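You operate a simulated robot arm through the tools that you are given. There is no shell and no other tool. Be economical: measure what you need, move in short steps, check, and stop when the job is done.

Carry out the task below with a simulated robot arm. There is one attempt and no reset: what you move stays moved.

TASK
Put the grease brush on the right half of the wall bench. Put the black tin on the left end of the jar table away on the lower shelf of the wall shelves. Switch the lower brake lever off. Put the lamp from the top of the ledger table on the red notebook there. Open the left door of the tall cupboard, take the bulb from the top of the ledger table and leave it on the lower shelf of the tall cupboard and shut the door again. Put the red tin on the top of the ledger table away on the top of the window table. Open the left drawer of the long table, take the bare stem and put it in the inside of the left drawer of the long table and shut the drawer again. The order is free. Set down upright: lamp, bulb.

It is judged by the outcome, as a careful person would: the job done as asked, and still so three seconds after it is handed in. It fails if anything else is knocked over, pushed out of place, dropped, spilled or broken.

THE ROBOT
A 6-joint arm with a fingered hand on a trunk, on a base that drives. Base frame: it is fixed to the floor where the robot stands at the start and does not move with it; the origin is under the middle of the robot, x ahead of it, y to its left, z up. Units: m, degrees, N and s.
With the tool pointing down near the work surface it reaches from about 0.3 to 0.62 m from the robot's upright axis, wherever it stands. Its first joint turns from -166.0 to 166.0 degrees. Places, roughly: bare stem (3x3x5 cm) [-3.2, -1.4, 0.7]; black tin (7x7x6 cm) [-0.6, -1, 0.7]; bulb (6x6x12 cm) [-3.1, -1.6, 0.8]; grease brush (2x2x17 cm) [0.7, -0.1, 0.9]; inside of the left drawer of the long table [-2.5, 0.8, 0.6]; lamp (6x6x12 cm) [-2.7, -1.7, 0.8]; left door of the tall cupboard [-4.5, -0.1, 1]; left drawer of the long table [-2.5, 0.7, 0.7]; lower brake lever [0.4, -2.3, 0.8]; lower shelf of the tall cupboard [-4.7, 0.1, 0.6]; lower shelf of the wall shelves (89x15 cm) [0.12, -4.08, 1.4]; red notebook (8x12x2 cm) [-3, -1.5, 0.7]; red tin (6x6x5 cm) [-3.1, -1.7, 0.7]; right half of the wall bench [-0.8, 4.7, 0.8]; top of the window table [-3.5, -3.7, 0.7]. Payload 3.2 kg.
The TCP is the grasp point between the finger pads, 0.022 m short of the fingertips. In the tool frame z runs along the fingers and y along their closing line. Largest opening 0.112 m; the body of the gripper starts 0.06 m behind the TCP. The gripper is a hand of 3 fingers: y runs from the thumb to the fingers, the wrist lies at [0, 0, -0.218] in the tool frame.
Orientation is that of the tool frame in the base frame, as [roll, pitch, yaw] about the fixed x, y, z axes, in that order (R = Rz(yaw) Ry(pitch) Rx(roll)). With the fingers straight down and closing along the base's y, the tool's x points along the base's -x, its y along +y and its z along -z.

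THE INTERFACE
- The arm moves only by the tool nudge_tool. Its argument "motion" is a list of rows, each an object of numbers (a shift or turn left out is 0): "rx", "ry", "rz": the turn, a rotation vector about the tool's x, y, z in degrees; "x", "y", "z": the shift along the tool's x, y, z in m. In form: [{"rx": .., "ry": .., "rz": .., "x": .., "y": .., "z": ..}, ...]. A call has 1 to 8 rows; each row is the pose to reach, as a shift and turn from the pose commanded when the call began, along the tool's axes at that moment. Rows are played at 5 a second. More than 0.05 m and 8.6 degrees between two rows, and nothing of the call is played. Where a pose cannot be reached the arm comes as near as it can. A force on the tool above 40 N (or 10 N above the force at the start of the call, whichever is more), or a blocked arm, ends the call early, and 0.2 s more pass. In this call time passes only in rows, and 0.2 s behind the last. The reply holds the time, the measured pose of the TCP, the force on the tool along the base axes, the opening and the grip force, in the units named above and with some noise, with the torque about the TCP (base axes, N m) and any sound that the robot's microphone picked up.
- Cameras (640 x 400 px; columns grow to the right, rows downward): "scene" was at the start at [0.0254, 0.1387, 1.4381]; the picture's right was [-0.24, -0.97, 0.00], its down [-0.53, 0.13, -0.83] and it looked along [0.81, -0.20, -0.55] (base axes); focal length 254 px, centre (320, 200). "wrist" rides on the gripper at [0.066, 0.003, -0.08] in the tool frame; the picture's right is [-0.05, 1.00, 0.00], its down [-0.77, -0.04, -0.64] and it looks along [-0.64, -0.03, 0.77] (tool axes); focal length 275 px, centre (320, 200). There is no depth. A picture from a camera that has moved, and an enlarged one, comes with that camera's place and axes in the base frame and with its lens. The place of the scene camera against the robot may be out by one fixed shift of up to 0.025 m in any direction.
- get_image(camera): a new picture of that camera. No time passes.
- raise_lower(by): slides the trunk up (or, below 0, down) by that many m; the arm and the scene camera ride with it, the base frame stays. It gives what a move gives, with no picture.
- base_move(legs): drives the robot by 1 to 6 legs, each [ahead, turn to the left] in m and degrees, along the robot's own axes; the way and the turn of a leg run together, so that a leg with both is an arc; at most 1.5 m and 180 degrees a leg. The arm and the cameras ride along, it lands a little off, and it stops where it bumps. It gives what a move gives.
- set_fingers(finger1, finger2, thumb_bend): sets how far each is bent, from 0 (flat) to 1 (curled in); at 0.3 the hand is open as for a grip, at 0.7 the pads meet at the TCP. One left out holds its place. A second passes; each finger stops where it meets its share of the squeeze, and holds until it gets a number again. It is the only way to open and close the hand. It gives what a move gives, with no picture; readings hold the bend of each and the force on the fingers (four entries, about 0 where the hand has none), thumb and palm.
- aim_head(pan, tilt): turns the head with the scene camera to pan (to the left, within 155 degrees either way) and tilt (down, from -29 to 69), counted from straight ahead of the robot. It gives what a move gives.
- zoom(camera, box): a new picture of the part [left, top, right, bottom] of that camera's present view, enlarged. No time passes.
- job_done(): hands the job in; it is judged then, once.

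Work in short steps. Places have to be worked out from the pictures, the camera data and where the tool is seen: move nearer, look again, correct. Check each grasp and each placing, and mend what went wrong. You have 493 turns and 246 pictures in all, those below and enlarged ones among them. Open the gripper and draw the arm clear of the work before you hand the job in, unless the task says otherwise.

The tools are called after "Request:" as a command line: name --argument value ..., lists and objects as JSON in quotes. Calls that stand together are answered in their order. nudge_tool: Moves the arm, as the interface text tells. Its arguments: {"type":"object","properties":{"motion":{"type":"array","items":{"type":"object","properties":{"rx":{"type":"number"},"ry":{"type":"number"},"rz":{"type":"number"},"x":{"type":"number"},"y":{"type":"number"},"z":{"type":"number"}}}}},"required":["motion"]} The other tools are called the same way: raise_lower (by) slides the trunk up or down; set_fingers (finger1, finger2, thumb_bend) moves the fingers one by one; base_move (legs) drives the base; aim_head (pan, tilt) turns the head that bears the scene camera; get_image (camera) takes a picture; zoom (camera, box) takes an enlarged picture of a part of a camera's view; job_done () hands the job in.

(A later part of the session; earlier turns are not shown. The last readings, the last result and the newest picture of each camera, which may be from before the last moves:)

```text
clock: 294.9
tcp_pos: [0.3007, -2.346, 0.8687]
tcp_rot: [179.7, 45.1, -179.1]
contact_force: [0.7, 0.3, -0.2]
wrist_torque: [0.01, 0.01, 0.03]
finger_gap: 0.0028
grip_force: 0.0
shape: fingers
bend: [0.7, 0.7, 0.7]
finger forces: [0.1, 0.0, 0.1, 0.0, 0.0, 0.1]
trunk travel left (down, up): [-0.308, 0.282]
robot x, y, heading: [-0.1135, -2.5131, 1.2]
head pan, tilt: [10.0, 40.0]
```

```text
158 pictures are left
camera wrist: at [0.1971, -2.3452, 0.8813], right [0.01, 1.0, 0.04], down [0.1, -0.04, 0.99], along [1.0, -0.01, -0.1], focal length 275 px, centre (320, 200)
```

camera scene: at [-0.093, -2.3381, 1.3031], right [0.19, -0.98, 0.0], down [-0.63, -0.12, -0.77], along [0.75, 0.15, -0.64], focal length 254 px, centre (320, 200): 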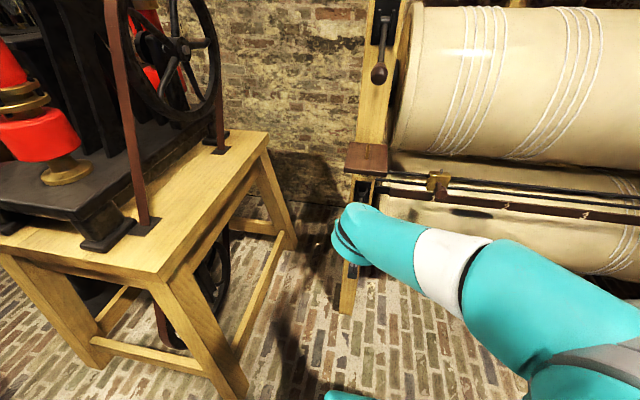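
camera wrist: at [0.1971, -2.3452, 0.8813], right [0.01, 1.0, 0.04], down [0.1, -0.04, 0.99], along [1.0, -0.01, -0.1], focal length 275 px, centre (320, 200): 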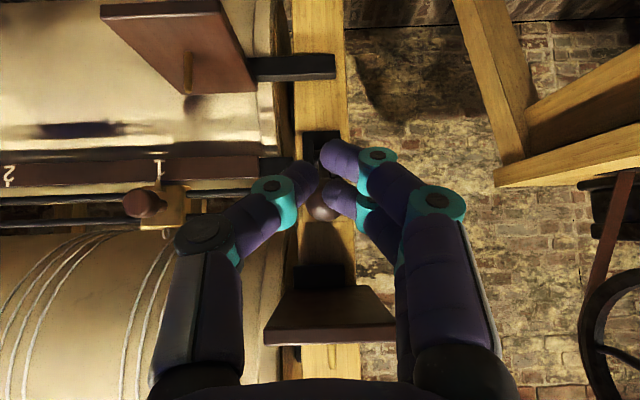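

The lever stays up. I fold the arm, raise the trunk and drive to the south side of the ledger table.

Request:
nudge_tool --motion '[{"ry": 7.5, "x": 0.012, "y": -0.017, "z": -0.012}, {"ry": 15, "x": 0.024, "y": -0.034, "z": -0.024}, {"ry": 22.5, "x": 0.036, "y": -0.05, "z": -0.036}, {"ry": 30, "x": 0.048, "y": -0.068, "z": -0.048}, {"ry": 37.5, "x": 0.06, "y": -0.084, "z": -0.06}, {"ry": 45, "x": 0.071, "y": -0.1, "z": -0.071}]'

Request:
raise_lower --by 0.2

Request:
base_move --legs '[[0, -156], [1.2, 0], [0, -25], [1.5, 0], [0, -45], [0.5, 0]]'

Request:
aim_head --pan -20 --tilt 30

Request:
get_image --camera "scene"

```text
clock: 296.3
tcp_pos: [0.1993, -2.446, 0.8715]
tcp_rot: [179.7, -0.1, -178.8]
contact_force: [0.0, 0.7, -0.5]
wrist_torque: [0.02, 0.01, 0.0]
finger_gap: 0.0029
grip_force: 0.1
shape: fingers
bend: [0.7, 0.7, 0.7]
finger forces: [0.0, 0.0, 0.0, 0.0, 0.0, 0.0]
trunk travel left (down, up): [-0.308, 0.282]
robot x, y, heading: [-0.1131, -2.5114, 1.2]
head pan, tilt: [10.0, 40.0]
```

```text
clock: 298.5
tcp_pos: [0.1998, -2.4471, 1.0714]
tcp_rot: [179.8, 0.2, -178.8]
contact_force: [0.4, 0.0, -0.6]
wrist_torque: [0.01, 0.03, 0.01]
finger_gap: 0.0029
grip_force: 0.0
shape: fingers
bend: [0.7, 0.7, 0.7]
finger forces: [0.1, 0.1, 0.0, 0.1, 0.0, 0.0]
trunk travel left (down, up): [-0.508, 0.082]
robot x, y, heading: [-0.1136, -2.5118, 1.1]
head pan, tilt: [10.0, 40.0]
```

```text
clock: 324.0
tcp_pos: [-3.3263, -2.4162, 1.0703]
tcp_rot: [179.8, 0.1, -46.7]
contact_force: [0.4, -0.7, -0.3]
wrist_torque: [-0.02, 0.0, 0.01]
finger_gap: 0.0028
grip_force: 0.0
shape: fingers
bend: [0.7, 0.7, 0.7]
finger forces: [0.0, 0.1, 0.1, 0.0, 0.1, 0.0]
trunk travel left (down, up): [-0.508, 0.082]
robot x, y, heading: [-3.0656, -2.6029, 133.0]
head pan, tilt: [10.0, 40.0]
```

```text
clock: 324.9
tcp_pos: [-3.3259, -2.4153, 1.0709]
tcp_rot: [179.8, 0.0, -46.8]
contact_force: [-0.7, 0.8, 0.6]
wrist_torque: [0.02, 0.03, -0.02]
finger_gap: 0.0029
grip_force: 0.0
shape: fingers
bend: [0.7, 0.7, 0.7]
finger forces: [0.0, 0.1, 0.0, 0.0, 0.1, 0.1]
trunk travel left (down, up): [-0.508, 0.082]
robot x, y, heading: [-3.0645, -2.6026, 133.2]
head pan, tilt: [-20.0, 30.0]
```

```text
157 pictures are left
camera scene: at [-3.1825, -2.6826, 1.5184], right [0.92, 0.39, 0.0], down [0.2, -0.46, -0.87], along [-0.34, 0.8, -0.5], focal length 254 px, centre (320, 200)
```

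scene: 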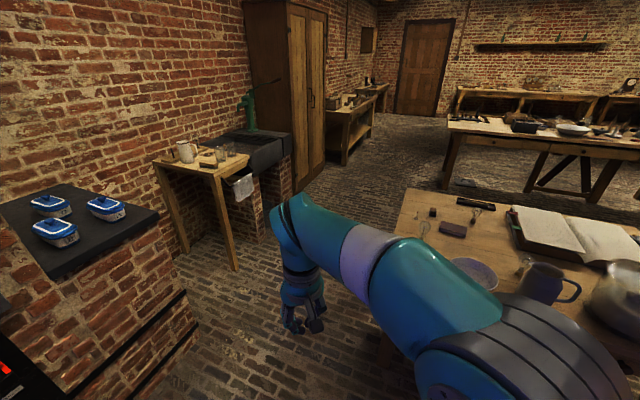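

I turn to face the table (heading 90), move nearer and look down on it.

Request:
base_move --legs '[[0, -43], [0.25, 0]]'

Request:
aim_head --pan 10 --tilt 45

Request:
get_image --camera "scene"

Request:
get_image --camera "wrist"

```text
clock: 328.8
tcp_pos: [-3.1338, -2.0308, 1.0708]
tcp_rot: [179.8, 0.1, -89.1]
contact_force: [0.1, -0.5, 0.8]
wrist_torque: [-0.03, 0.02, 0.01]
finger_gap: 0.0031
grip_force: 0.0
shape: fingers
bend: [0.7, 0.7, 0.7]
finger forces: [0.0, 0.0, 0.0, 0.0, 0.1, 0.0]
trunk travel left (down, up): [-0.508, 0.082]
robot x, y, heading: [-3.0674, -2.3445, 90.9]
head pan, tilt: [-20.0, 30.0]
```

```text
clock: 329.7
tcp_pos: [-3.1334, -2.0325, 1.0711]
tcp_rot: [179.8, 0.1, -89.1]
contact_force: [-0.1, 0.0, 0.1]
wrist_torque: [0.02, -0.03, -0.02]
finger_gap: 0.0031
grip_force: 0.0
shape: fingers
bend: [0.7, 0.7, 0.7]
finger forces: [0.1, 0.0, 0.0, 0.0, 0.0, 0.0]
trunk travel left (down, up): [-0.508, 0.082]
robot x, y, heading: [-3.0698, -2.3432, 90.5]
head pan, tilt: [10.0, 45.0]
```

```text
156 pictures are left
camera scene: at [-3.2498, -2.3328, 1.4959], right [0.98, 0.18, 0.0], down [0.13, -0.69, -0.71], along [-0.13, 0.7, -0.71], focal length 254 px, centre (320, 200)
```

scene: 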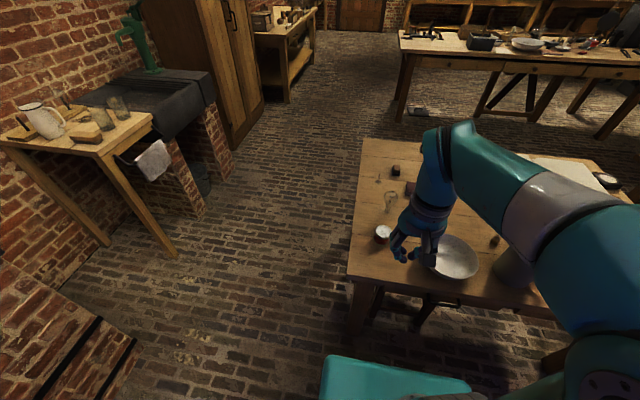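

```text
155 pictures are left
camera wrist: at [-3.1358, -2.0991, 1.1533], right [-1.0, 0.03, 0.0], down [0.03, 0.77, 0.64], along [0.02, 0.64, -0.77], focal length 275 px, centre (320, 200)
```

wrist: 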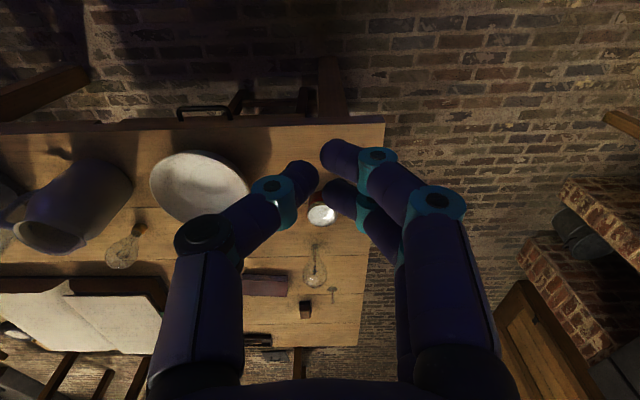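

I see red tin, bulb, stem, notebook, bowl, and the lamp by the jug. I open the hand and zoom in on the objects.

Request:
set_fingers --finger1 0.3 --finger2 0.3 --thumb_bend 0.3

Request:
zoom --camera "wrist" --box '[230, 180, 390, 340]'

Request:
zoom --camera "wrist" --box '[20, 130, 240, 290]'

Request:
zoom --camera "scene" --box '[340, 130, 480, 280]'

```text
clock: 330.7
tcp_pos: [-3.1345, -2.0322, 1.0704]
tcp_rot: [179.8, 0.1, -89.1]
contact_force: [-0.1, -0.4, 0.1]
wrist_torque: [0.02, -0.01, 0.0]
finger_gap: 0.1112
grip_force: 0.1
shape: fingers
bend: [0.3, 0.3, 0.3]
finger forces: [0.0, 0.0, 0.0, 0.0, 0.0, 0.0]
trunk travel left (down, up): [-0.508, 0.082]
robot x, y, heading: [-3.0676, -2.346, 90.3]
head pan, tilt: [10.0, 45.0]
```

```text
2.50 times, centred on (310, 260) of wrist
camera zoom: at [-3.1358, -2.0991, 1.1533], right [-1.0, 0.03, 0.0], down [0.03, 0.77, 0.64], along [0.02, 0.64, -0.77], focal length 688 px, centre (345, 50)
```

zoom: 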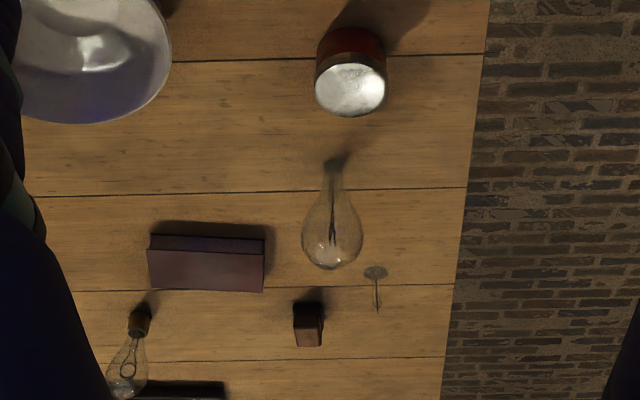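

```text
2.50 times, centred on (130, 210) of wrist
camera zoom: at [-3.1358, -2.0991, 1.1533], right [-1.0, 0.03, 0.0], down [0.03, 0.77, 0.64], along [0.02, 0.64, -0.77], focal length 688 px, centre (795, 175)
```

zoom: 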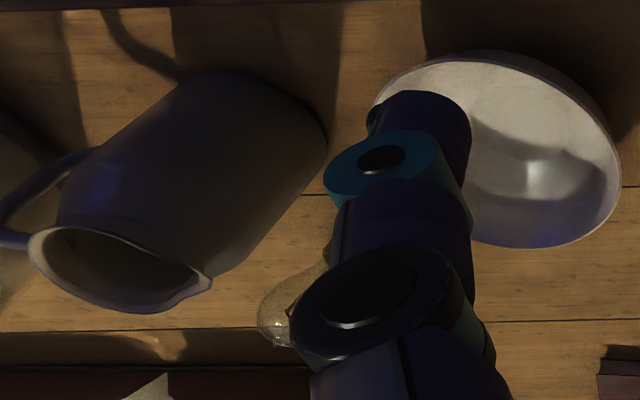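

```text
2.67 times, centred on (410, 205) of scene
camera zoom: at [-3.2499, -2.3329, 1.4959], right [0.98, 0.18, 0.0], down [0.13, -0.69, -0.71], along [-0.13, 0.69, -0.71], focal length 677 px, centre (80, 187)
```

zoom: 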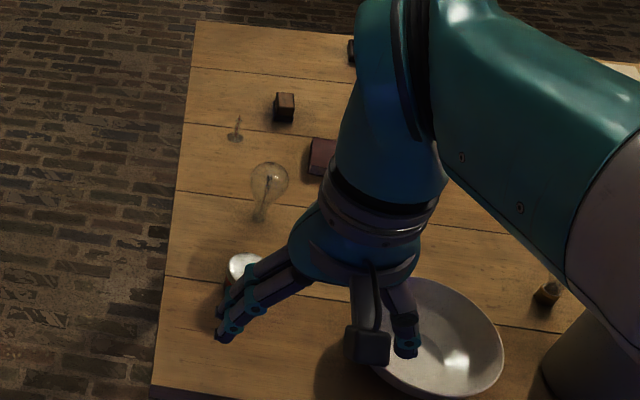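

Identified: red tin (-3.125,-1.75), bulb A (-3.11,-1.60), stem (-3.147,-1.415), notebook (-2.967,-1.465), lamp with brass base (-2.72,-1.67). First the red tin: drive 12 cm closer and position above it.

Request:
base_move --legs '[[0.12, 0]]'

Request:
nudge_tool --motion '[{"x": -0.04, "y": -0.003, "z": 0.02}, {"x": -0.08, "y": -0.006, "z": 0.05}, {"x": -0.12, "y": -0.009, "z": 0.08}, {"x": -0.145, "y": -0.009, "z": 0.12}]'

Request:
get_image --camera "wrist"

```text
clock: 331.9
tcp_pos: [-3.1368, -1.9119, 1.0715]
tcp_rot: [179.8, 0.1, -88.9]
contact_force: [0.6, 0.0, -0.1]
wrist_torque: [-0.01, 0.0, -0.03]
finger_gap: 0.111
grip_force: 0.0
shape: fingers
bend: [0.3, 0.3, 0.3]
finger forces: [0.1, 0.0, 0.1, 0.1, 0.1, 0.0]
trunk travel left (down, up): [-0.508, 0.082]
robot x, y, heading: [-3.071, -2.2263, 90.8]
head pan, tilt: [10.0, 45.0]
```

```text
clock: 332.9
tcp_pos: [-3.1314, -1.7662, 0.9515]
tcp_rot: [179.7, 0.0, -89.0]
contact_force: [0.2, 0.1, 0.7]
wrist_torque: [0.02, 0.0, 0.02]
finger_gap: 0.1112
grip_force: 0.1
shape: fingers
bend: [0.3, 0.3, 0.3]
finger forces: [0.0, 0.0, 0.0, 0.0, 0.1, 0.1]
trunk travel left (down, up): [-0.508, 0.082]
robot x, y, heading: [-3.0686, -2.2233, 90.9]
head pan, tilt: [10.0, 45.0]
```

```text
151 pictures are left
camera wrist: at [-3.1333, -1.8327, 1.0337], right [-1.0, 0.03, 0.0], down [0.02, 0.77, 0.64], along [0.01, 0.64, -0.77], focal length 275 px, centre (320, 200)
```

wrist: 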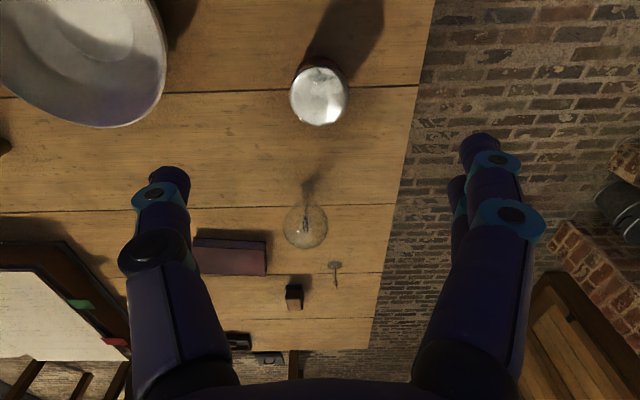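

Tin lid at (-3.131,-1.741,0.770). Align and descend to z≈0.75.

Request:
nudge_tool --motion '[{"x": -0.012, "z": 0.04}, {"x": -0.025, "z": 0.08}, {"x": -0.025, "z": 0.12}, {"x": -0.025, "z": 0.16}, {"x": -0.025, "z": 0.19}, {"x": -0.025, "z": 0.2}]'

Request:
get_image --camera "wrist"

```text
clock: 334.3
tcp_pos: [-3.1311, -1.743, 0.7504]
tcp_rot: [179.7, 0.1, -89.0]
contact_force: [0.3, 0.4, -0.4]
wrist_torque: [0.01, 0.0, 0.01]
finger_gap: 0.1111
grip_force: 0.1
shape: fingers
bend: [0.3, 0.3, 0.3]
finger forces: [0.0, 0.0, 0.0, 0.0, 0.0, 0.0]
trunk travel left (down, up): [-0.508, 0.082]
robot x, y, heading: [-3.0685, -2.2218, 91.1]
head pan, tilt: [10.0, 45.0]
```

```text
150 pictures are left
camera wrist: at [-3.1339, -1.8096, 0.8323], right [-1.0, 0.03, 0.0], down [0.02, 0.77, 0.64], along [0.01, 0.64, -0.77], focal length 275 px, centre (320, 200)
```

wrist: 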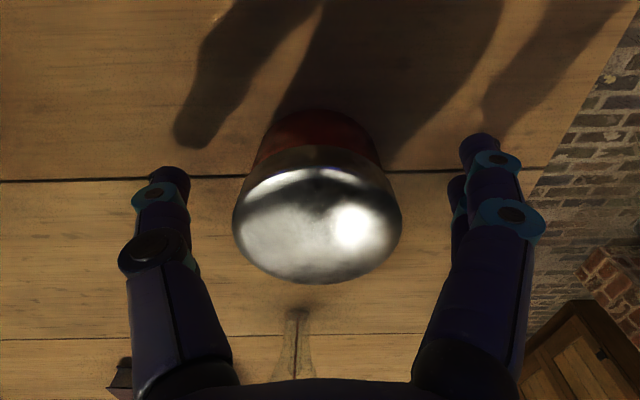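

Tin between fingers; close.

Request:
set_fingers --finger1 0.7 --finger2 0.7 --thumb_bend 0.7

Request:
raise_lower --by 0.08

Request:
nudge_tool --motion '[{"z": -0.05}, {"z": -0.1}, {"z": -0.15}]'

Request:
get_image --camera "wrist"

```text
clock: 335.3
tcp_pos: [-3.1321, -1.7434, 0.7513]
tcp_rot: [179.8, 0.1, -89.0]
contact_force: [0.6, 0.0, 0.0]
wrist_torque: [-0.03, 0.01, -0.01]
finger_gap: 0.0459
grip_force: 17.4
shape: fingers
bend: [0.57, 0.54, 0.58]
finger forces: [7.8, 9.4, 0.1, 0.0, 17.6, 0.0]
trunk travel left (down, up): [-0.508, 0.082]
robot x, y, heading: [-3.0677, -2.2239, 90.8]
head pan, tilt: [10.0, 45.0]
```

```text
clock: 336.5
tcp_pos: [-3.1327, -1.7425, 0.8314]
tcp_rot: [179.8, 0.1, -89.0]
contact_force: [-0.1, 0.1, -1.4]
wrist_torque: [-0.03, 0.02, 0.0]
finger_gap: 0.0459
grip_force: 17.2
shape: fingers
bend: [0.57, 0.54, 0.58]
finger forces: [7.8, 9.3, 0.0, 0.0, 17.6, 0.0]
trunk travel left (down, up): [-0.588, 0.002]
robot x, y, heading: [-3.0731, -2.2255, 91.0]
head pan, tilt: [10.0, 45.0]
```

```text
clock: 337.3
tcp_pos: [-3.1319, -1.7427, 0.9825]
tcp_rot: [179.8, 0.1, -88.9]
contact_force: [-0.1, 0.4, -1.4]
wrist_torque: [0.01, 0.04, 0.01]
finger_gap: 0.046
grip_force: 17.3
shape: fingers
bend: [0.57, 0.54, 0.58]
finger forces: [7.8, 9.2, 0.0, 0.0, 17.5, 0.0]
trunk travel left (down, up): [-0.588, 0.002]
robot x, y, heading: [-3.0688, -2.225, 90.8]
head pan, tilt: [10.0, 45.0]
```

```text
149 pictures are left
camera wrist: at [-3.1342, -1.8096, 1.0645], right [-1.0, 0.03, 0.0], down [0.02, 0.77, 0.64], along [0.01, 0.64, -0.77], focal length 275 px, centre (320, 200)
```

wrist: 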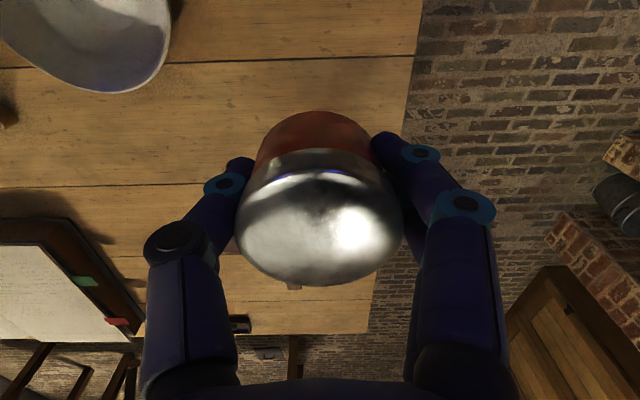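

Red tin held. I retract, back off, turn around towards the window table and look.

Request:
nudge_tool --motion '[{"x": 0.045}, {"x": 0.09}, {"x": 0.135}, {"x": 0.16, "z": -0.03}]'

Request:
base_move --legs '[[-0.3, 0], [0, 180], [0.25, 0]]'

Request:
aim_head --pan -5 --tilt 35

Request:
get_image --camera "scene"

```text
clock: 338.3
tcp_pos: [-3.1286, -1.906, 1.0106]
tcp_rot: [179.8, 0.2, -88.8]
contact_force: [0.5, -0.4, -0.6]
wrist_torque: [0.01, -0.02, -0.01]
finger_gap: 0.0459
grip_force: 16.9
shape: fingers
bend: [0.57, 0.54, 0.58]
finger forces: [8.0, 9.1, 0.1, 0.0, 17.5, 0.0]
trunk travel left (down, up): [-0.588, 0.002]
robot x, y, heading: [-3.0716, -2.2258, 90.8]
head pan, tilt: [10.0, 45.0]
```

```text
clock: 349.1
tcp_pos: [-3.0047, -3.0963, 1.0115]
tcp_rot: [179.8, 0.2, 91.0]
contact_force: [-0.4, -0.2, -0.3]
wrist_torque: [0.0, 0.0, 0.02]
finger_gap: 0.0455
grip_force: 16.4
shape: fingers
bend: [0.57, 0.54, 0.58]
finger forces: [7.7, 9.1, 0.0, 0.0, 17.5, 0.0]
trunk travel left (down, up): [-0.588, 0.002]
robot x, y, heading: [-3.0582, -2.7755, -89.3]
head pan, tilt: [10.0, 45.0]
```

```text
clock: 349.9
tcp_pos: [-3.0035, -3.0953, 1.0105]
tcp_rot: [179.8, 0.1, 90.9]
contact_force: [-0.1, 0.4, -1.8]
wrist_torque: [0.0, 0.01, -0.02]
finger_gap: 0.0456
grip_force: 16.9
shape: fingers
bend: [0.57, 0.54, 0.58]
finger forces: [7.8, 9.2, 0.1, 0.0, 17.3, 0.0]
trunk travel left (down, up): [-0.588, 0.002]
robot x, y, heading: [-3.0613, -2.7746, -89.1]
head pan, tilt: [-5.0, 35.0]
```

```text
148 pictures are left
camera scene: at [-2.9042, -2.8061, 1.5906], right [-1.0, 0.07, 0.0], down [0.04, 0.57, -0.82], along [-0.06, -0.82, -0.57], focal length 254 px, centre (320, 200)
```

scene: 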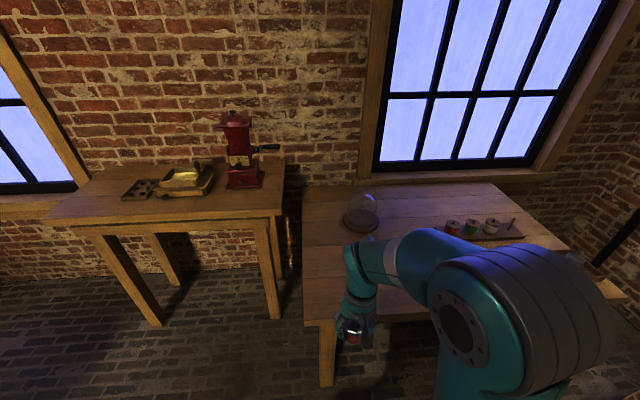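

The front-left part of the window table (x≈-3.0…-3.3, y≈-3.4…-3.65) is free. I drive closer and bring the tin over (-3.05,-3.5).

Request:
base_move --legs '[[0.24, 0]]'

Request:
nudge_tool --motion '[{"x": -0.04, "y": -0.012}, {"x": -0.08, "y": -0.024, "z": 0.02}, {"x": -0.12, "y": -0.036, "z": 0.05}, {"x": -0.15, "y": -0.045, "z": 0.085}, {"x": -0.155, "y": -0.045, "z": 0.13}]'

Request:
get_image --camera "wrist"

Request:
get_image --camera "scene"

```text
clock: 351.7
tcp_pos: [-3.0015, -3.3363, 1.011]
tcp_rot: [179.8, 0.1, 91.0]
contact_force: [-0.3, -0.3, -1.5]
wrist_torque: [0.04, 0.03, 0.01]
finger_gap: 0.0454
grip_force: 17.7
shape: fingers
bend: [0.57, 0.54, 0.58]
finger forces: [7.7, 9.1, 0.1, 0.0, 17.3, 0.0]
trunk travel left (down, up): [-0.588, 0.002]
robot x, y, heading: [-3.0586, -3.0155, -89.0]
head pan, tilt: [-5.0, 35.0]
```

```text
refused: row 3 steps farther than a row can; nothing moved
```

```text
147 pictures are left
camera wrist: at [-2.9995, -3.2691, 1.0925], right [1.0, -0.03, 0.0], down [-0.03, -0.77, 0.64], along [-0.02, -0.64, -0.77], focal length 275 px, centre (320, 200)
```

wrist: 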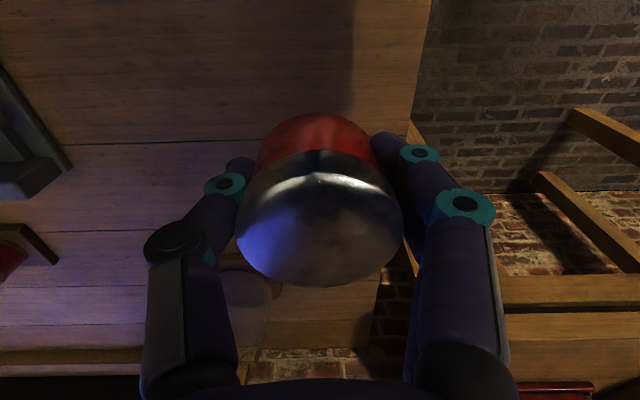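

```text
146 pictures are left
camera scene: at [-2.9011, -3.0453, 1.5906], right [-1.0, 0.07, 0.0], down [0.04, 0.57, -0.82], along [-0.06, -0.82, -0.57], focal length 254 px, centre (320, 200)
```

scene: 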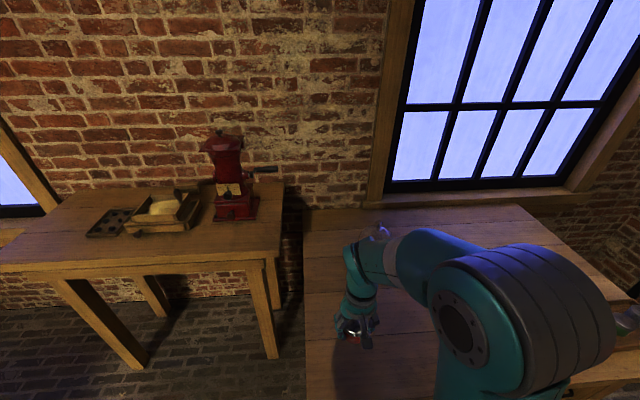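

Area is free. Repeat the move with smaller rows.

Request:
nudge_tool --motion '[{"x": -0.035, "y": -0.012, "z": 0.01}, {"x": -0.07, "y": -0.024, "z": 0.03}, {"x": -0.105, "y": -0.036, "z": 0.05}, {"x": -0.135, "y": -0.045, "z": 0.08}, {"x": -0.15, "y": -0.048, "z": 0.12}, {"x": -0.15, "y": -0.048, "z": 0.165}]'

Request:
get_image --camera "wrist"

```text
clock: 353.1
tcp_pos: [-3.0461, -3.4863, 0.8452]
tcp_rot: [179.8, 0.1, 91.0]
contact_force: [0.0, 0.4, -1.5]
wrist_torque: [-0.02, -0.02, 0.01]
finger_gap: 0.0452
grip_force: 17.6
shape: fingers
bend: [0.57, 0.54, 0.58]
finger forces: [7.9, 9.1, 0.0, 0.0, 17.3, 0.0]
trunk travel left (down, up): [-0.588, 0.002]
robot x, y, heading: [-3.0598, -3.0147, -89.1]
head pan, tilt: [-5.0, 35.0]
```

```text
145 pictures are left
camera wrist: at [-3.0438, -3.4206, 0.9274], right [1.0, -0.03, 0.0], down [-0.03, -0.77, 0.64], along [-0.02, -0.64, -0.77], focal length 275 px, centre (320, 200)
```

wrist: 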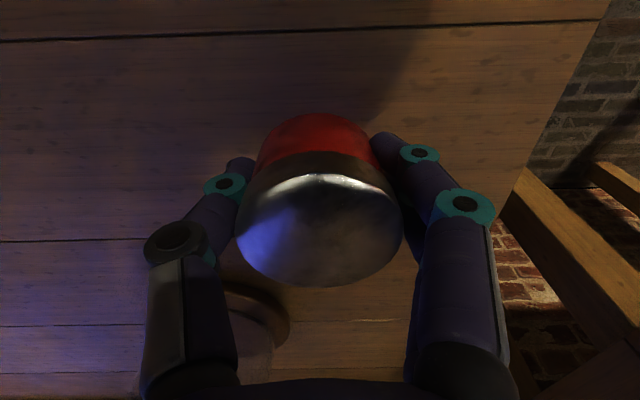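

Lower towards the table until contact.

Request:
nudge_tool --motion '[{"z": 0.03}, {"z": 0.05}, {"z": 0.06}, {"z": 0.068}, {"z": 0.076}, {"z": 0.084}, {"z": 0.09}, {"z": 0.095}]'

Request:
get_image --camera "wrist"

```text
clock: 354.5
tcp_pos: [-3.044, -3.4856, 0.7664]
tcp_rot: [179.7, 0.7, 91.0]
contact_force: [0.8, 9.1, 30.0]
wrist_torque: [0.12, -0.28, 0.12]
finger_gap: 0.045
grip_force: 23.3
shape: fingers
bend: [0.61, 0.58, 0.6]
finger forces: [12.7, 14.3, 0.1, 0.0, 19.4, 0.0]
trunk travel left (down, up): [-0.588, 0.002]
robot x, y, heading: [-3.0541, -3.0139, -89.2]
head pan, tilt: [-5.0, 35.0]
stopped in row 7: the force on the tool passed its limit at 50 N (the readings are from after the stop); the commanded pose is now the measured one
```

```text
144 pictures are left
camera wrist: at [-3.0427, -3.4189, 0.8477], right [1.0, -0.03, 0.01], down [-0.03, -0.76, 0.65], along [-0.01, -0.65, -0.76], focal length 275 px, centre (320, 200)
```

wrist: 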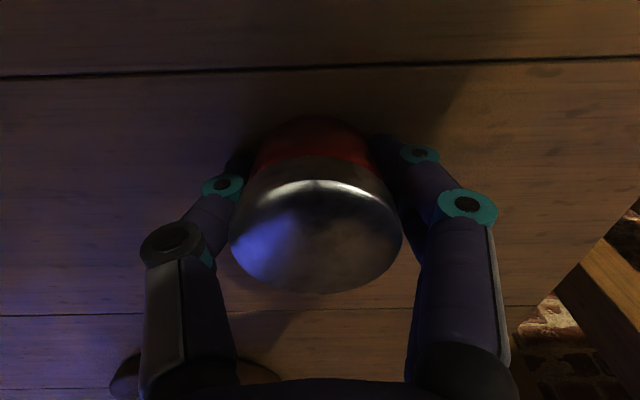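

Contact. Ease up 4 mm, release, and lift off.

Request:
nudge_tool --motion '[{"z": -0.004}]'

Request:
set_fingers --finger1 0.3 --finger2 0.3 --thumb_bend 0.3

Request:
nudge_tool --motion '[{"z": -0.04}, {"z": -0.08}, {"z": -0.12}, {"z": -0.16}, {"z": -0.2}]'

Request:
get_image --camera "wrist"

```text
clock: 354.9
tcp_pos: [-3.045, -3.486, 0.7675]
tcp_rot: [179.7, 0.7, 91.0]
contact_force: [0.5, 1.3, 5.7]
wrist_torque: [0.05, -0.17, 0.02]
finger_gap: 0.045
grip_force: 18.9
shape: fingers
bend: [0.6, 0.57, 0.6]
finger forces: [9.0, 9.9, 0.0, 0.1, 18.3, 0.0]
trunk travel left (down, up): [-0.588, 0.002]
robot x, y, heading: [-3.0579, -3.0133, -89.2]
head pan, tilt: [-5.0, 35.0]
```

```text
clock: 355.9
tcp_pos: [-3.0438, -3.487, 0.768]
tcp_rot: [179.8, 0.5, 90.9]
contact_force: [-1.0, 0.3, 1.2]
wrist_torque: [0.0, 0.01, 0.0]
finger_gap: 0.111
grip_force: 0.1
shape: fingers
bend: [0.3, 0.3, 0.3]
finger forces: [0.1, 0.1, 0.0, 0.0, 0.0, 0.1]
trunk travel left (down, up): [-0.588, 0.002]
robot x, y, heading: [-3.0609, -3.0124, -89.5]
head pan, tilt: [-5.0, 35.0]
```

```text
clock: 357.1
tcp_pos: [-3.0465, -3.4849, 0.9693]
tcp_rot: [179.8, 0.4, 91.1]
contact_force: [0.0, 1.6, 0.4]
wrist_torque: [0.01, -0.02, 0.0]
finger_gap: 0.1114
grip_force: 0.0
shape: fingers
bend: [0.3, 0.3, 0.3]
finger forces: [0.0, 0.0, 0.1, 0.1, 0.0, 0.0]
trunk travel left (down, up): [-0.588, 0.002]
robot x, y, heading: [-3.0634, -3.0117, -89.1]
head pan, tilt: [-5.0, 35.0]
```

```text
143 pictures are left
camera wrist: at [-3.0438, -3.4182, 1.0502], right [1.0, -0.03, 0.0], down [-0.02, -0.77, 0.64], along [-0.01, -0.64, -0.77], focal length 275 px, centre (320, 200)
```

wrist: 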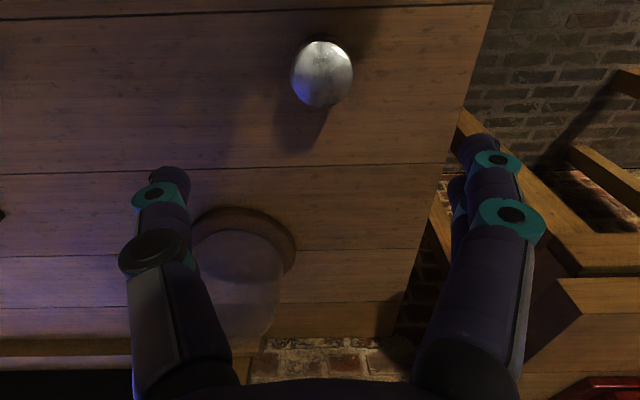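

Red tin placed. I retract and go back to the south side of the ledger table, at x≈-2.87, for the lamp.

Request:
nudge_tool --motion '[{"x": 0.045}, {"x": 0.09}, {"x": 0.135}, {"x": 0.17, "z": -0.03}]'

Request:
base_move --legs '[[-0.5, 0], [0, 147], [0.33, 0], [0, 32]]'

Request:
aim_head --pan 15 --tilt 50

Request:
get_image --camera "wrist"

Request:
get_image --camera "scene"

```text
clock: 358.1
tcp_pos: [-3.0497, -3.3157, 0.997]
tcp_rot: [179.9, 0.6, 91.0]
contact_force: [0.0, -0.4, 0.4]
wrist_torque: [0.01, 0.01, 0.01]
finger_gap: 0.1113
grip_force: 0.1
shape: fingers
bend: [0.3, 0.3, 0.3]
finger forces: [0.1, 0.1, 0.1, 0.0, 0.1, 0.1]
trunk travel left (down, up): [-0.588, 0.002]
robot x, y, heading: [-3.0567, -3.0148, -89.2]
head pan, tilt: [-5.0, 35.0]
```

```text
clock: 370.5
tcp_pos: [-2.886, -1.919, 0.9977]
tcp_rot: [179.8, 0.5, -90.6]
contact_force: [-0.4, 0.0, 0.3]
wrist_torque: [-0.03, 0.01, 0.0]
finger_gap: 0.1112
grip_force: 0.0
shape: fingers
bend: [0.3, 0.3, 0.3]
finger forces: [0.0, 0.0, 0.1, 0.0, 0.1, 0.0]
trunk travel left (down, up): [-0.588, 0.002]
robot x, y, heading: [-2.8828, -2.2253, 89.4]
head pan, tilt: [-5.0, 35.0]
```

```text
clock: 371.3
tcp_pos: [-2.8852, -1.9188, 0.9974]
tcp_rot: [179.8, 0.6, -90.6]
contact_force: [0.2, 0.3, 0.0]
wrist_torque: [0.02, -0.03, 0.02]
finger_gap: 0.1114
grip_force: 0.2
shape: fingers
bend: [0.3, 0.3, 0.3]
finger forces: [0.0, 0.0, 0.0, 0.0, 0.1, 0.0]
trunk travel left (down, up): [-0.588, 0.002]
robot x, y, heading: [-2.8858, -2.225, 89.4]
head pan, tilt: [15.0, 50.0]
```

```text
142 pictures are left
camera wrist: at [-2.8896, -1.9864, 1.0787], right [-1.0, 0.06, 0.0], down [0.05, 0.76, 0.64], along [0.03, 0.64, -0.77], focal length 275 px, centre (320, 200)
```

wrist: 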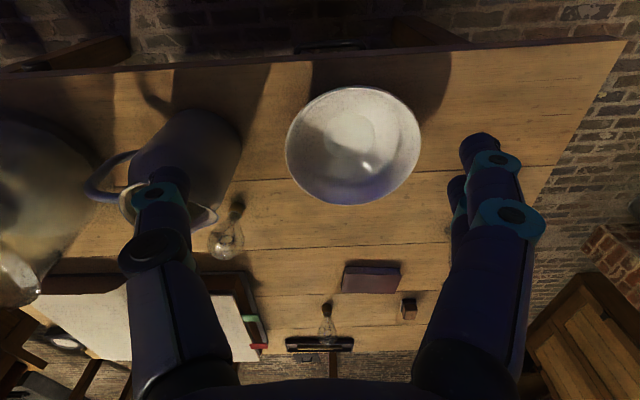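

```text
141 pictures are left
camera scene: at [-3.0719, -2.2121, 1.569], right [0.97, 0.24, 0.0], down [0.19, -0.74, -0.64], along [-0.16, 0.62, -0.77], focal length 254 px, centre (320, 200)
```

scene: 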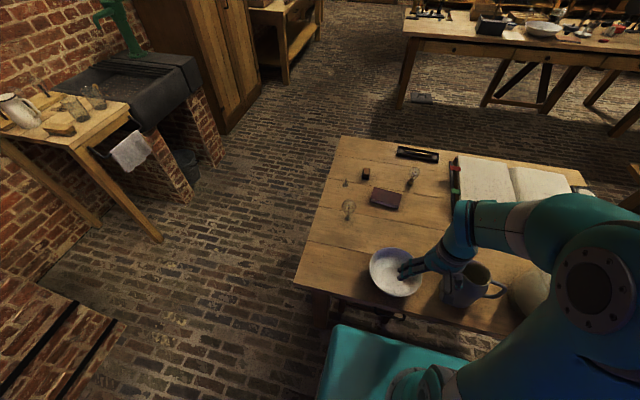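

Lamp axis ≈(-2.735,-1.69); the jug is close to its south, so the wrist camera must be on the north side: I flip the hand 180°.

Request:
nudge_tool --motion '[{"rz": 8.5}, {"rz": 17}, {"rz": 25.5}, {"rz": 34}, {"rz": 42.5}, {"rz": 51}, {"rz": 59.5}, {"rz": 68}]'

Request:
nudge_tool --motion '[{"rz": 8.5}, {"rz": 17}, {"rz": 25.5}, {"rz": 34}, {"rz": 42.5}, {"rz": 51}, {"rz": 59.5}, {"rz": 68}]'

Request:
nudge_tool --motion '[{"rz": 8.5}, {"rz": 17}, {"rz": 25.5}, {"rz": 34}, {"rz": 43.5}]'

```text
clock: 373.1
tcp_pos: [-2.886, -1.9189, 0.997]
tcp_rot: [179.4, -0.1, -158.8]
contact_force: [-0.3, -0.3, 0.4]
wrist_torque: [-0.02, -0.03, 0.02]
finger_gap: 0.1113
grip_force: 0.0
shape: fingers
bend: [0.3, 0.3, 0.3]
finger forces: [0.0, 0.1, 0.0, 0.0, 0.1, 0.1]
trunk travel left (down, up): [-0.588, 0.002]
robot x, y, heading: [-2.8861, -2.2226, 89.2]
head pan, tilt: [15.0, 50.0]
```

```text
clock: 374.9
tcp_pos: [-2.8854, -1.9188, 0.997]
tcp_rot: [179.7, -0.6, 133.2]
contact_force: [-0.1, -0.2, -0.5]
wrist_torque: [-0.03, -0.05, 0.03]
finger_gap: 0.1112
grip_force: 0.0
shape: fingers
bend: [0.3, 0.3, 0.3]
finger forces: [0.0, 0.0, 0.0, 0.0, 0.1, 0.1]
trunk travel left (down, up): [-0.588, 0.002]
robot x, y, heading: [-2.8828, -2.2228, 89.2]
head pan, tilt: [15.0, 50.0]
```

```text
refused: row 5 steps farther than a row can; nothing moved
```

Finish the rotation while moving above the lamp at safe height.

Request:
nudge_tool --motion '[{"rz": 7.2, "x": 0.0097, "y": 0.0432}, {"rz": 14.4, "x": 0.0193, "y": 0.0863}, {"rz": 21.6, "x": 0.029, "y": 0.1295}, {"rz": 28.8, "x": 0.0387, "y": 0.1727}, {"rz": 36, "x": 0.0483, "y": 0.2158}, {"rz": 43.2, "x": 0.058, "y": 0.259}]'

Request:
get_image --camera "wrist"

Request:
get_image --camera "scene"

```text
clock: 376.3
tcp_pos: [-2.7368, -1.6999, 0.9979]
tcp_rot: [-179.8, -0.3, 90.0]
contact_force: [0.7, 0.2, -0.5]
wrist_torque: [0.0, 0.0, -0.02]
finger_gap: 0.1113
grip_force: 0.1
shape: fingers
bend: [0.3, 0.3, 0.3]
finger forces: [0.1, 0.0, 0.0, 0.0, 0.0, 0.0]
trunk travel left (down, up): [-0.588, 0.002]
robot x, y, heading: [-2.8854, -2.2229, 89.0]
head pan, tilt: [15.0, 50.0]
```

```text
140 pictures are left
camera wrist: at [-2.7326, -1.6336, 1.0812], right [1.0, -0.05, -0.01], down [-0.03, -0.78, 0.63], along [-0.03, -0.63, -0.78], focal length 275 px, centre (320, 200)
```

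wrist: 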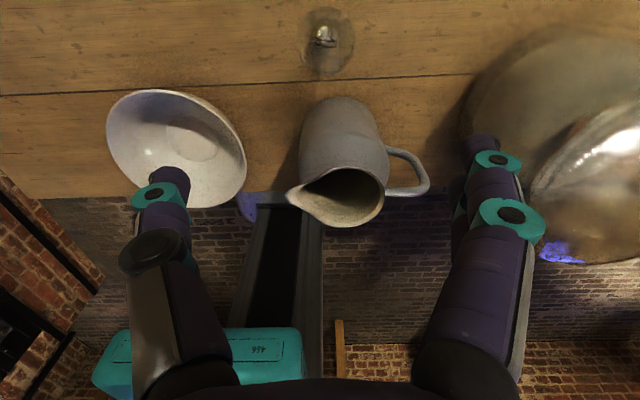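

```text
139 pictures are left
camera scene: at [-3.0714, -2.2112, 1.569], right [0.97, 0.24, 0.0], down [0.19, -0.74, -0.64], along [-0.16, 0.62, -0.77], focal length 254 px, centre (320, 200)
```

scene: 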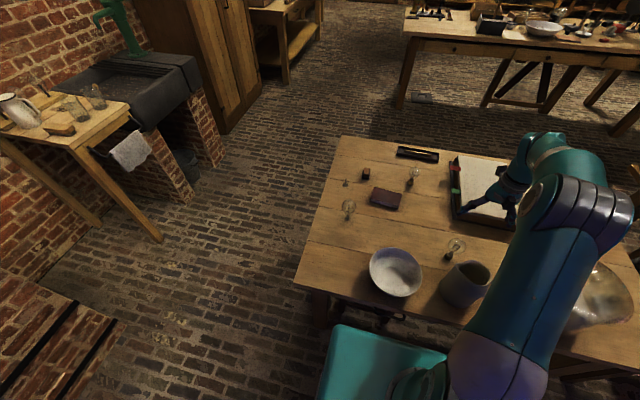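

Lamp at (-2.731,-1.682). I align (slightly north to clear the jug) and descend to z≈0.86 for a check.

Request:
nudge_tool --motion '[{"x": 0.012, "y": 0.003, "z": 0.03}, {"x": 0.021, "y": 0.006, "z": 0.06}, {"x": 0.021, "y": 0.006, "z": 0.09}, {"x": 0.021, "y": 0.006, "z": 0.12}]'

Request:
get_image --camera "wrist"

Request:
zoom --camera "scene" --box '[400, 160, 600, 320]'

```text
clock: 377.3
tcp_pos: [-2.7326, -1.6767, 0.8794]
tcp_rot: [-179.7, -0.5, 90.1]
contact_force: [0.1, -0.9, 0.3]
wrist_torque: [-0.02, -0.01, 0.01]
finger_gap: 0.1115
grip_force: 0.0
shape: fingers
bend: [0.3, 0.3, 0.3]
finger forces: [0.0, 0.0, 0.0, 0.0, 0.0, 0.0]
trunk travel left (down, up): [-0.588, 0.002]
robot x, y, heading: [-2.8896, -2.2255, 88.9]
head pan, tilt: [15.0, 50.0]
```

```text
138 pictures are left
camera wrist: at [-2.7287, -1.6116, 0.9618], right [1.0, -0.04, -0.01], down [-0.03, -0.78, 0.63], along [-0.03, -0.63, -0.78], focal length 275 px, centre (320, 200)
```

wrist: 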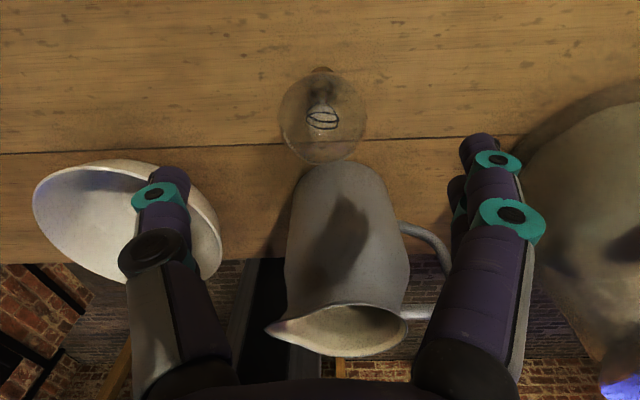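

```text
2.50 times, centred on (500, 240) of scene
camera zoom: at [-3.0718, -2.2117, 1.569], right [0.97, 0.24, 0.0], down [0.19, -0.74, -0.64], along [-0.16, 0.62, -0.77], focal length 635 px, centre (-130, 100)
```

zoom: 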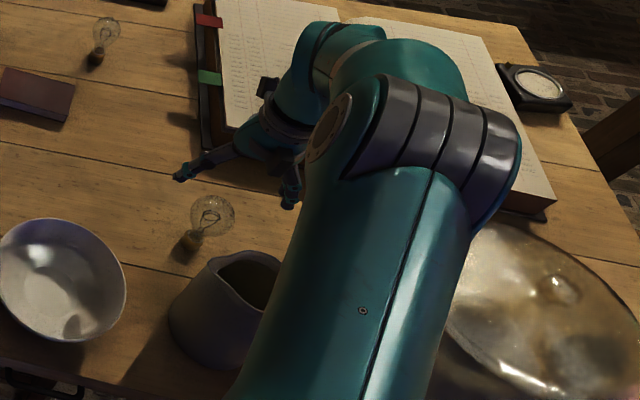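

Globe centre ≈(-2.731,-1.684,0.78). Descend to z≈0.80.

Request:
nudge_tool --motion '[{"x": -0.003, "z": 0.03}, {"x": -0.005, "z": 0.055}, {"x": -0.005, "z": 0.078}]'

Request:
get_image --camera "wrist"

```text
clock: 378.1
tcp_pos: [-2.7311, -1.6812, 0.8018]
tcp_rot: [-179.7, -0.4, 90.1]
contact_force: [-0.5, -0.4, 0.6]
wrist_torque: [0.02, -0.01, -0.02]
finger_gap: 0.1113
grip_force: 0.1
shape: fingers
bend: [0.3, 0.3, 0.3]
finger forces: [0.0, 0.0, 0.1, 0.0, 0.0, 0.0]
trunk travel left (down, up): [-0.588, 0.002]
robot x, y, heading: [-2.8871, -2.2226, 89.2]
head pan, tilt: [15.0, 50.0]
```

```text
136 pictures are left
camera wrist: at [-2.7284, -1.6162, 0.8839], right [1.0, -0.04, 0.0], down [-0.03, -0.78, 0.63], along [-0.03, -0.63, -0.78], focal length 275 px, centre (320, 200)
```

wrist: 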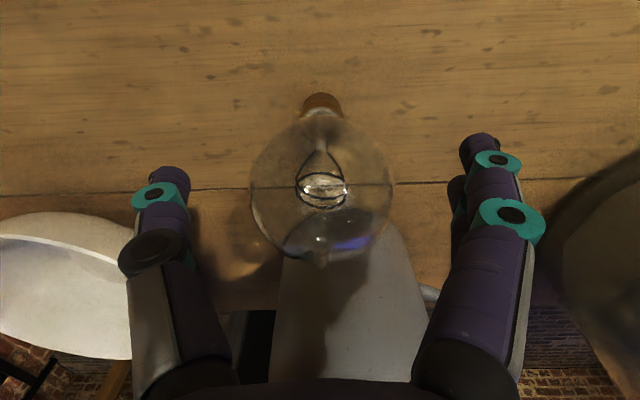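

Lower 1 cm to the globe's equator and close gently.

Request:
nudge_tool --motion '[{"x": -0.004, "z": 0.011}]'

Request:
set_fingers --finger1 0.57 --finger2 0.57 --thumb_bend 0.57

Request:
get_image --camera "wrist"

```text
clock: 378.5
tcp_pos: [-2.732, -1.6852, 0.789]
tcp_rot: [-179.8, -0.5, 90.1]
contact_force: [-0.1, -0.8, 0.4]
wrist_torque: [0.03, 0.01, 0.0]
finger_gap: 0.1117
grip_force: 0.0
shape: fingers
bend: [0.3, 0.3, 0.3]
finger forces: [0.0, 0.0, 0.1, 0.0, 0.1, 0.0]
trunk travel left (down, up): [-0.588, 0.002]
robot x, y, heading: [-2.8869, -2.2241, 89.5]
head pan, tilt: [15.0, 50.0]
```

```text
clock: 379.5
tcp_pos: [-2.7319, -1.6857, 0.79]
tcp_rot: [-179.8, -0.6, 90.2]
contact_force: [-0.1, 0.3, 0.1]
wrist_torque: [0.0, -0.02, 0.02]
finger_gap: 0.0391
grip_force: 0.4
shape: fingers
bend: [0.56, 0.56, 0.56]
finger forces: [0.2, 0.0, 0.0, 0.0, 0.0, 0.0]
trunk travel left (down, up): [-0.588, 0.002]
robot x, y, heading: [-2.8857, -2.2232, 89.2]
head pan, tilt: [15.0, 50.0]
```

```text
135 pictures are left
camera wrist: at [-2.7288, -1.6201, 0.8723], right [1.0, -0.04, 0.0], down [-0.03, -0.78, 0.63], along [-0.03, -0.63, -0.78], focal length 275 px, centre (320, 200)
```

wrist: 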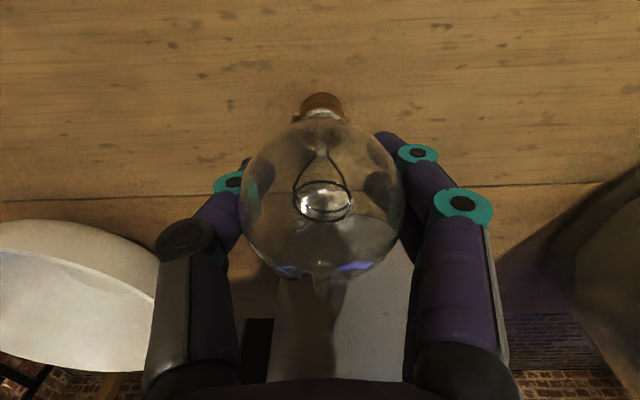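

Just touching. Close a little more for a moderate grip.

Request:
set_fingers --finger1 0.64 --finger2 0.64 --thumb_bend 0.64

Request:
get_image --camera "wrist"

```text
clock: 380.5
tcp_pos: [-2.7326, -1.6831, 0.7894]
tcp_rot: [-179.9, -0.6, 90.2]
contact_force: [0.2, 0.1, 0.2]
wrist_torque: [0.01, -0.02, -0.03]
finger_gap: 0.0336
grip_force: 6.3
shape: fingers
bend: [0.57, 0.6, 0.61]
finger forces: [5.0, 2.2, 0.0, 0.1, 6.7, 0.0]
trunk travel left (down, up): [-0.588, 0.002]
robot x, y, heading: [-2.8864, -2.223, 89.0]
head pan, tilt: [15.0, 50.0]
```

```text
134 pictures are left
camera wrist: at [-2.7288, -1.6201, 0.8723], right [1.0, -0.04, 0.0], down [-0.03, -0.78, 0.63], along [-0.03, -0.63, -0.78], focal length 275 px, centre (320, 200)
```

wrist: 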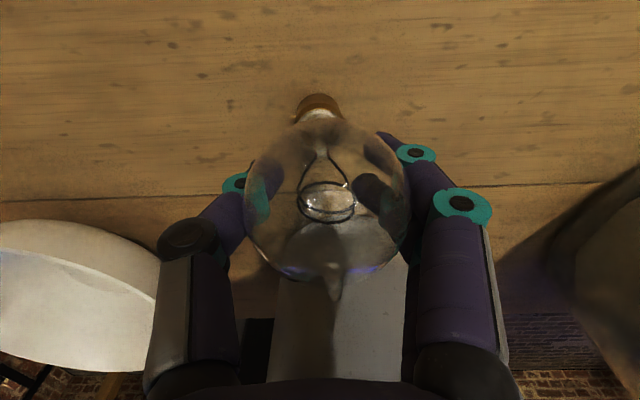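

Grip 6 N. I lift 3 cm and check.

Request:
nudge_tool --motion '[{"z": -0.01}, {"z": -0.02}, {"z": -0.035}]'

Request:
get_image --camera "wrist"

```text
clock: 381.3
tcp_pos: [-2.7324, -1.686, 0.8257]
tcp_rot: [-179.8, -0.5, 90.2]
contact_force: [-0.4, 0.6, -0.8]
wrist_torque: [0.03, 0.01, 0.02]
finger_gap: 0.034
grip_force: 6.8
shape: fingers
bend: [0.57, 0.6, 0.61]
finger forces: [5.1, 2.2, 0.0, 0.0, 6.7, 0.0]
trunk travel left (down, up): [-0.588, 0.002]
robot x, y, heading: [-2.8853, -2.2216, 89.1]
head pan, tilt: [15.0, 50.0]
```

```text
133 pictures are left
camera wrist: at [-2.7286, -1.621, 0.9083], right [1.0, -0.04, 0.0], down [-0.03, -0.78, 0.63], along [-0.03, -0.63, -0.78], focal length 275 px, centre (320, 200)
```

wrist: 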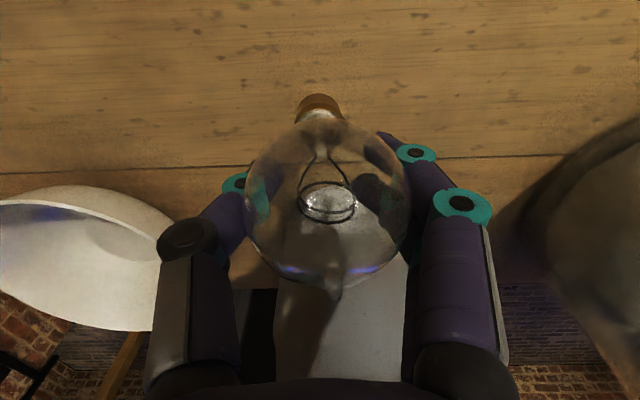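

The lamp holds. I raise it, retract, and drive around to the west side of the table (notebook is out of reach from the south).

Request:
nudge_tool --motion '[{"z": -0.045}, {"z": -0.09}, {"z": -0.13}, {"x": -0.045, "z": -0.15}, {"x": -0.09, "z": -0.16}, {"x": -0.135, "z": -0.17}, {"x": -0.18, "z": -0.18}, {"x": -0.22, "z": -0.18}]'

Request:
base_move --legs '[[-0.3, 0], [0, 90], [0.8, 0], [0, -90], [1.0, 0], [0, -89]]'

Request:
aim_head --pan 15 --tilt 50

Request:
get_image --camera "scene"

Request:
get_image --camera "wrist"

```text
clock: 383.1
tcp_pos: [-2.7304, -1.9083, 1.0022]
tcp_rot: [-179.9, -0.6, 90.3]
contact_force: [0.1, 0.2, -0.2]
wrist_torque: [0.01, 0.0, 0.0]
finger_gap: 0.0336
grip_force: 6.9
shape: fingers
bend: [0.57, 0.6, 0.61]
finger forces: [4.7, 2.3, 0.1, 0.0, 6.3, 0.1]
trunk travel left (down, up): [-0.588, 0.002]
robot x, y, heading: [-2.8871, -2.2229, 89.4]
head pan, tilt: [15.0, 50.0]
```

```text
clock: 405.4
tcp_pos: [-3.344, -1.6494, 1.0014]
tcp_rot: [-179.8, -0.5, 0.5]
contact_force: [0.2, 0.2, 0.0]
wrist_torque: [-0.01, 0.0, -0.03]
finger_gap: 0.0331
grip_force: 6.6
shape: fingers
bend: [0.57, 0.6, 0.61]
finger forces: [4.4, 2.0, 0.0, 0.1, 5.8, 0.0]
trunk travel left (down, up): [-0.588, 0.002]
robot x, y, heading: [-3.6626, -1.4971, -0.5]
head pan, tilt: [15.0, 50.0]
```

```text
clock: 406.0
tcp_pos: [-3.3432, -1.6499, 1.0018]
tcp_rot: [-179.8, -0.6, 0.5]
contact_force: [-0.1, -0.3, -0.5]
wrist_torque: [-0.01, 0.01, 0.0]
finger_gap: 0.0334
grip_force: 6.5
shape: fingers
bend: [0.57, 0.6, 0.61]
finger forces: [4.4, 2.0, 0.0, 0.0, 5.8, 0.0]
trunk travel left (down, up): [-0.588, 0.002]
robot x, y, heading: [-3.6604, -1.4967, -0.5]
head pan, tilt: [15.0, 50.0]
```

```text
132 pictures are left
camera scene: at [-3.6449, -1.316, 1.5689], right [0.25, -0.97, 0.0], down [-0.74, -0.19, -0.64], along [0.62, 0.16, -0.77], focal length 254 px, centre (320, 200)
```

scene: 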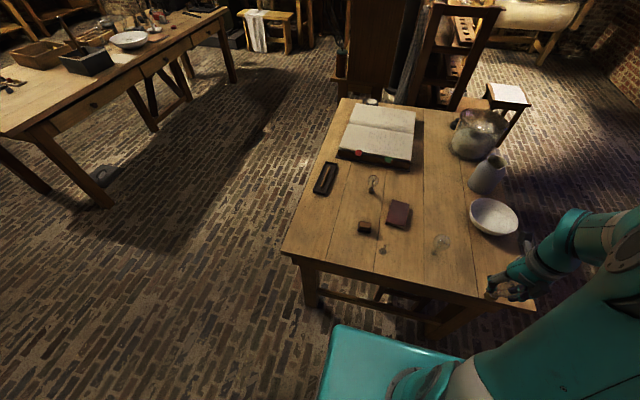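

```text
131 pictures are left
camera wrist: at [-3.2777, -1.6527, 1.0846], right [-0.04, -1.0, 0.0], down [-0.78, 0.03, 0.63], along [-0.63, 0.03, -0.78], focal length 275 px, centre (320, 200)
```

wrist: 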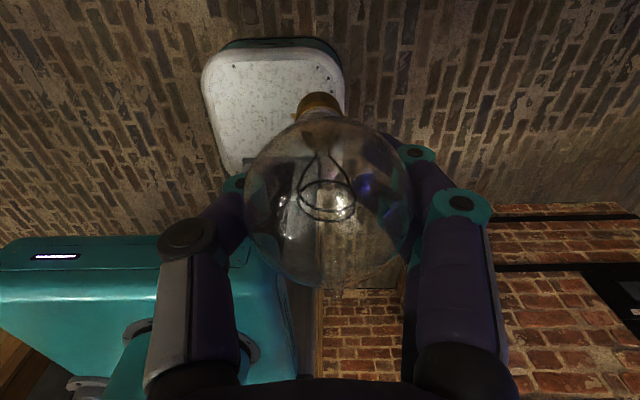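

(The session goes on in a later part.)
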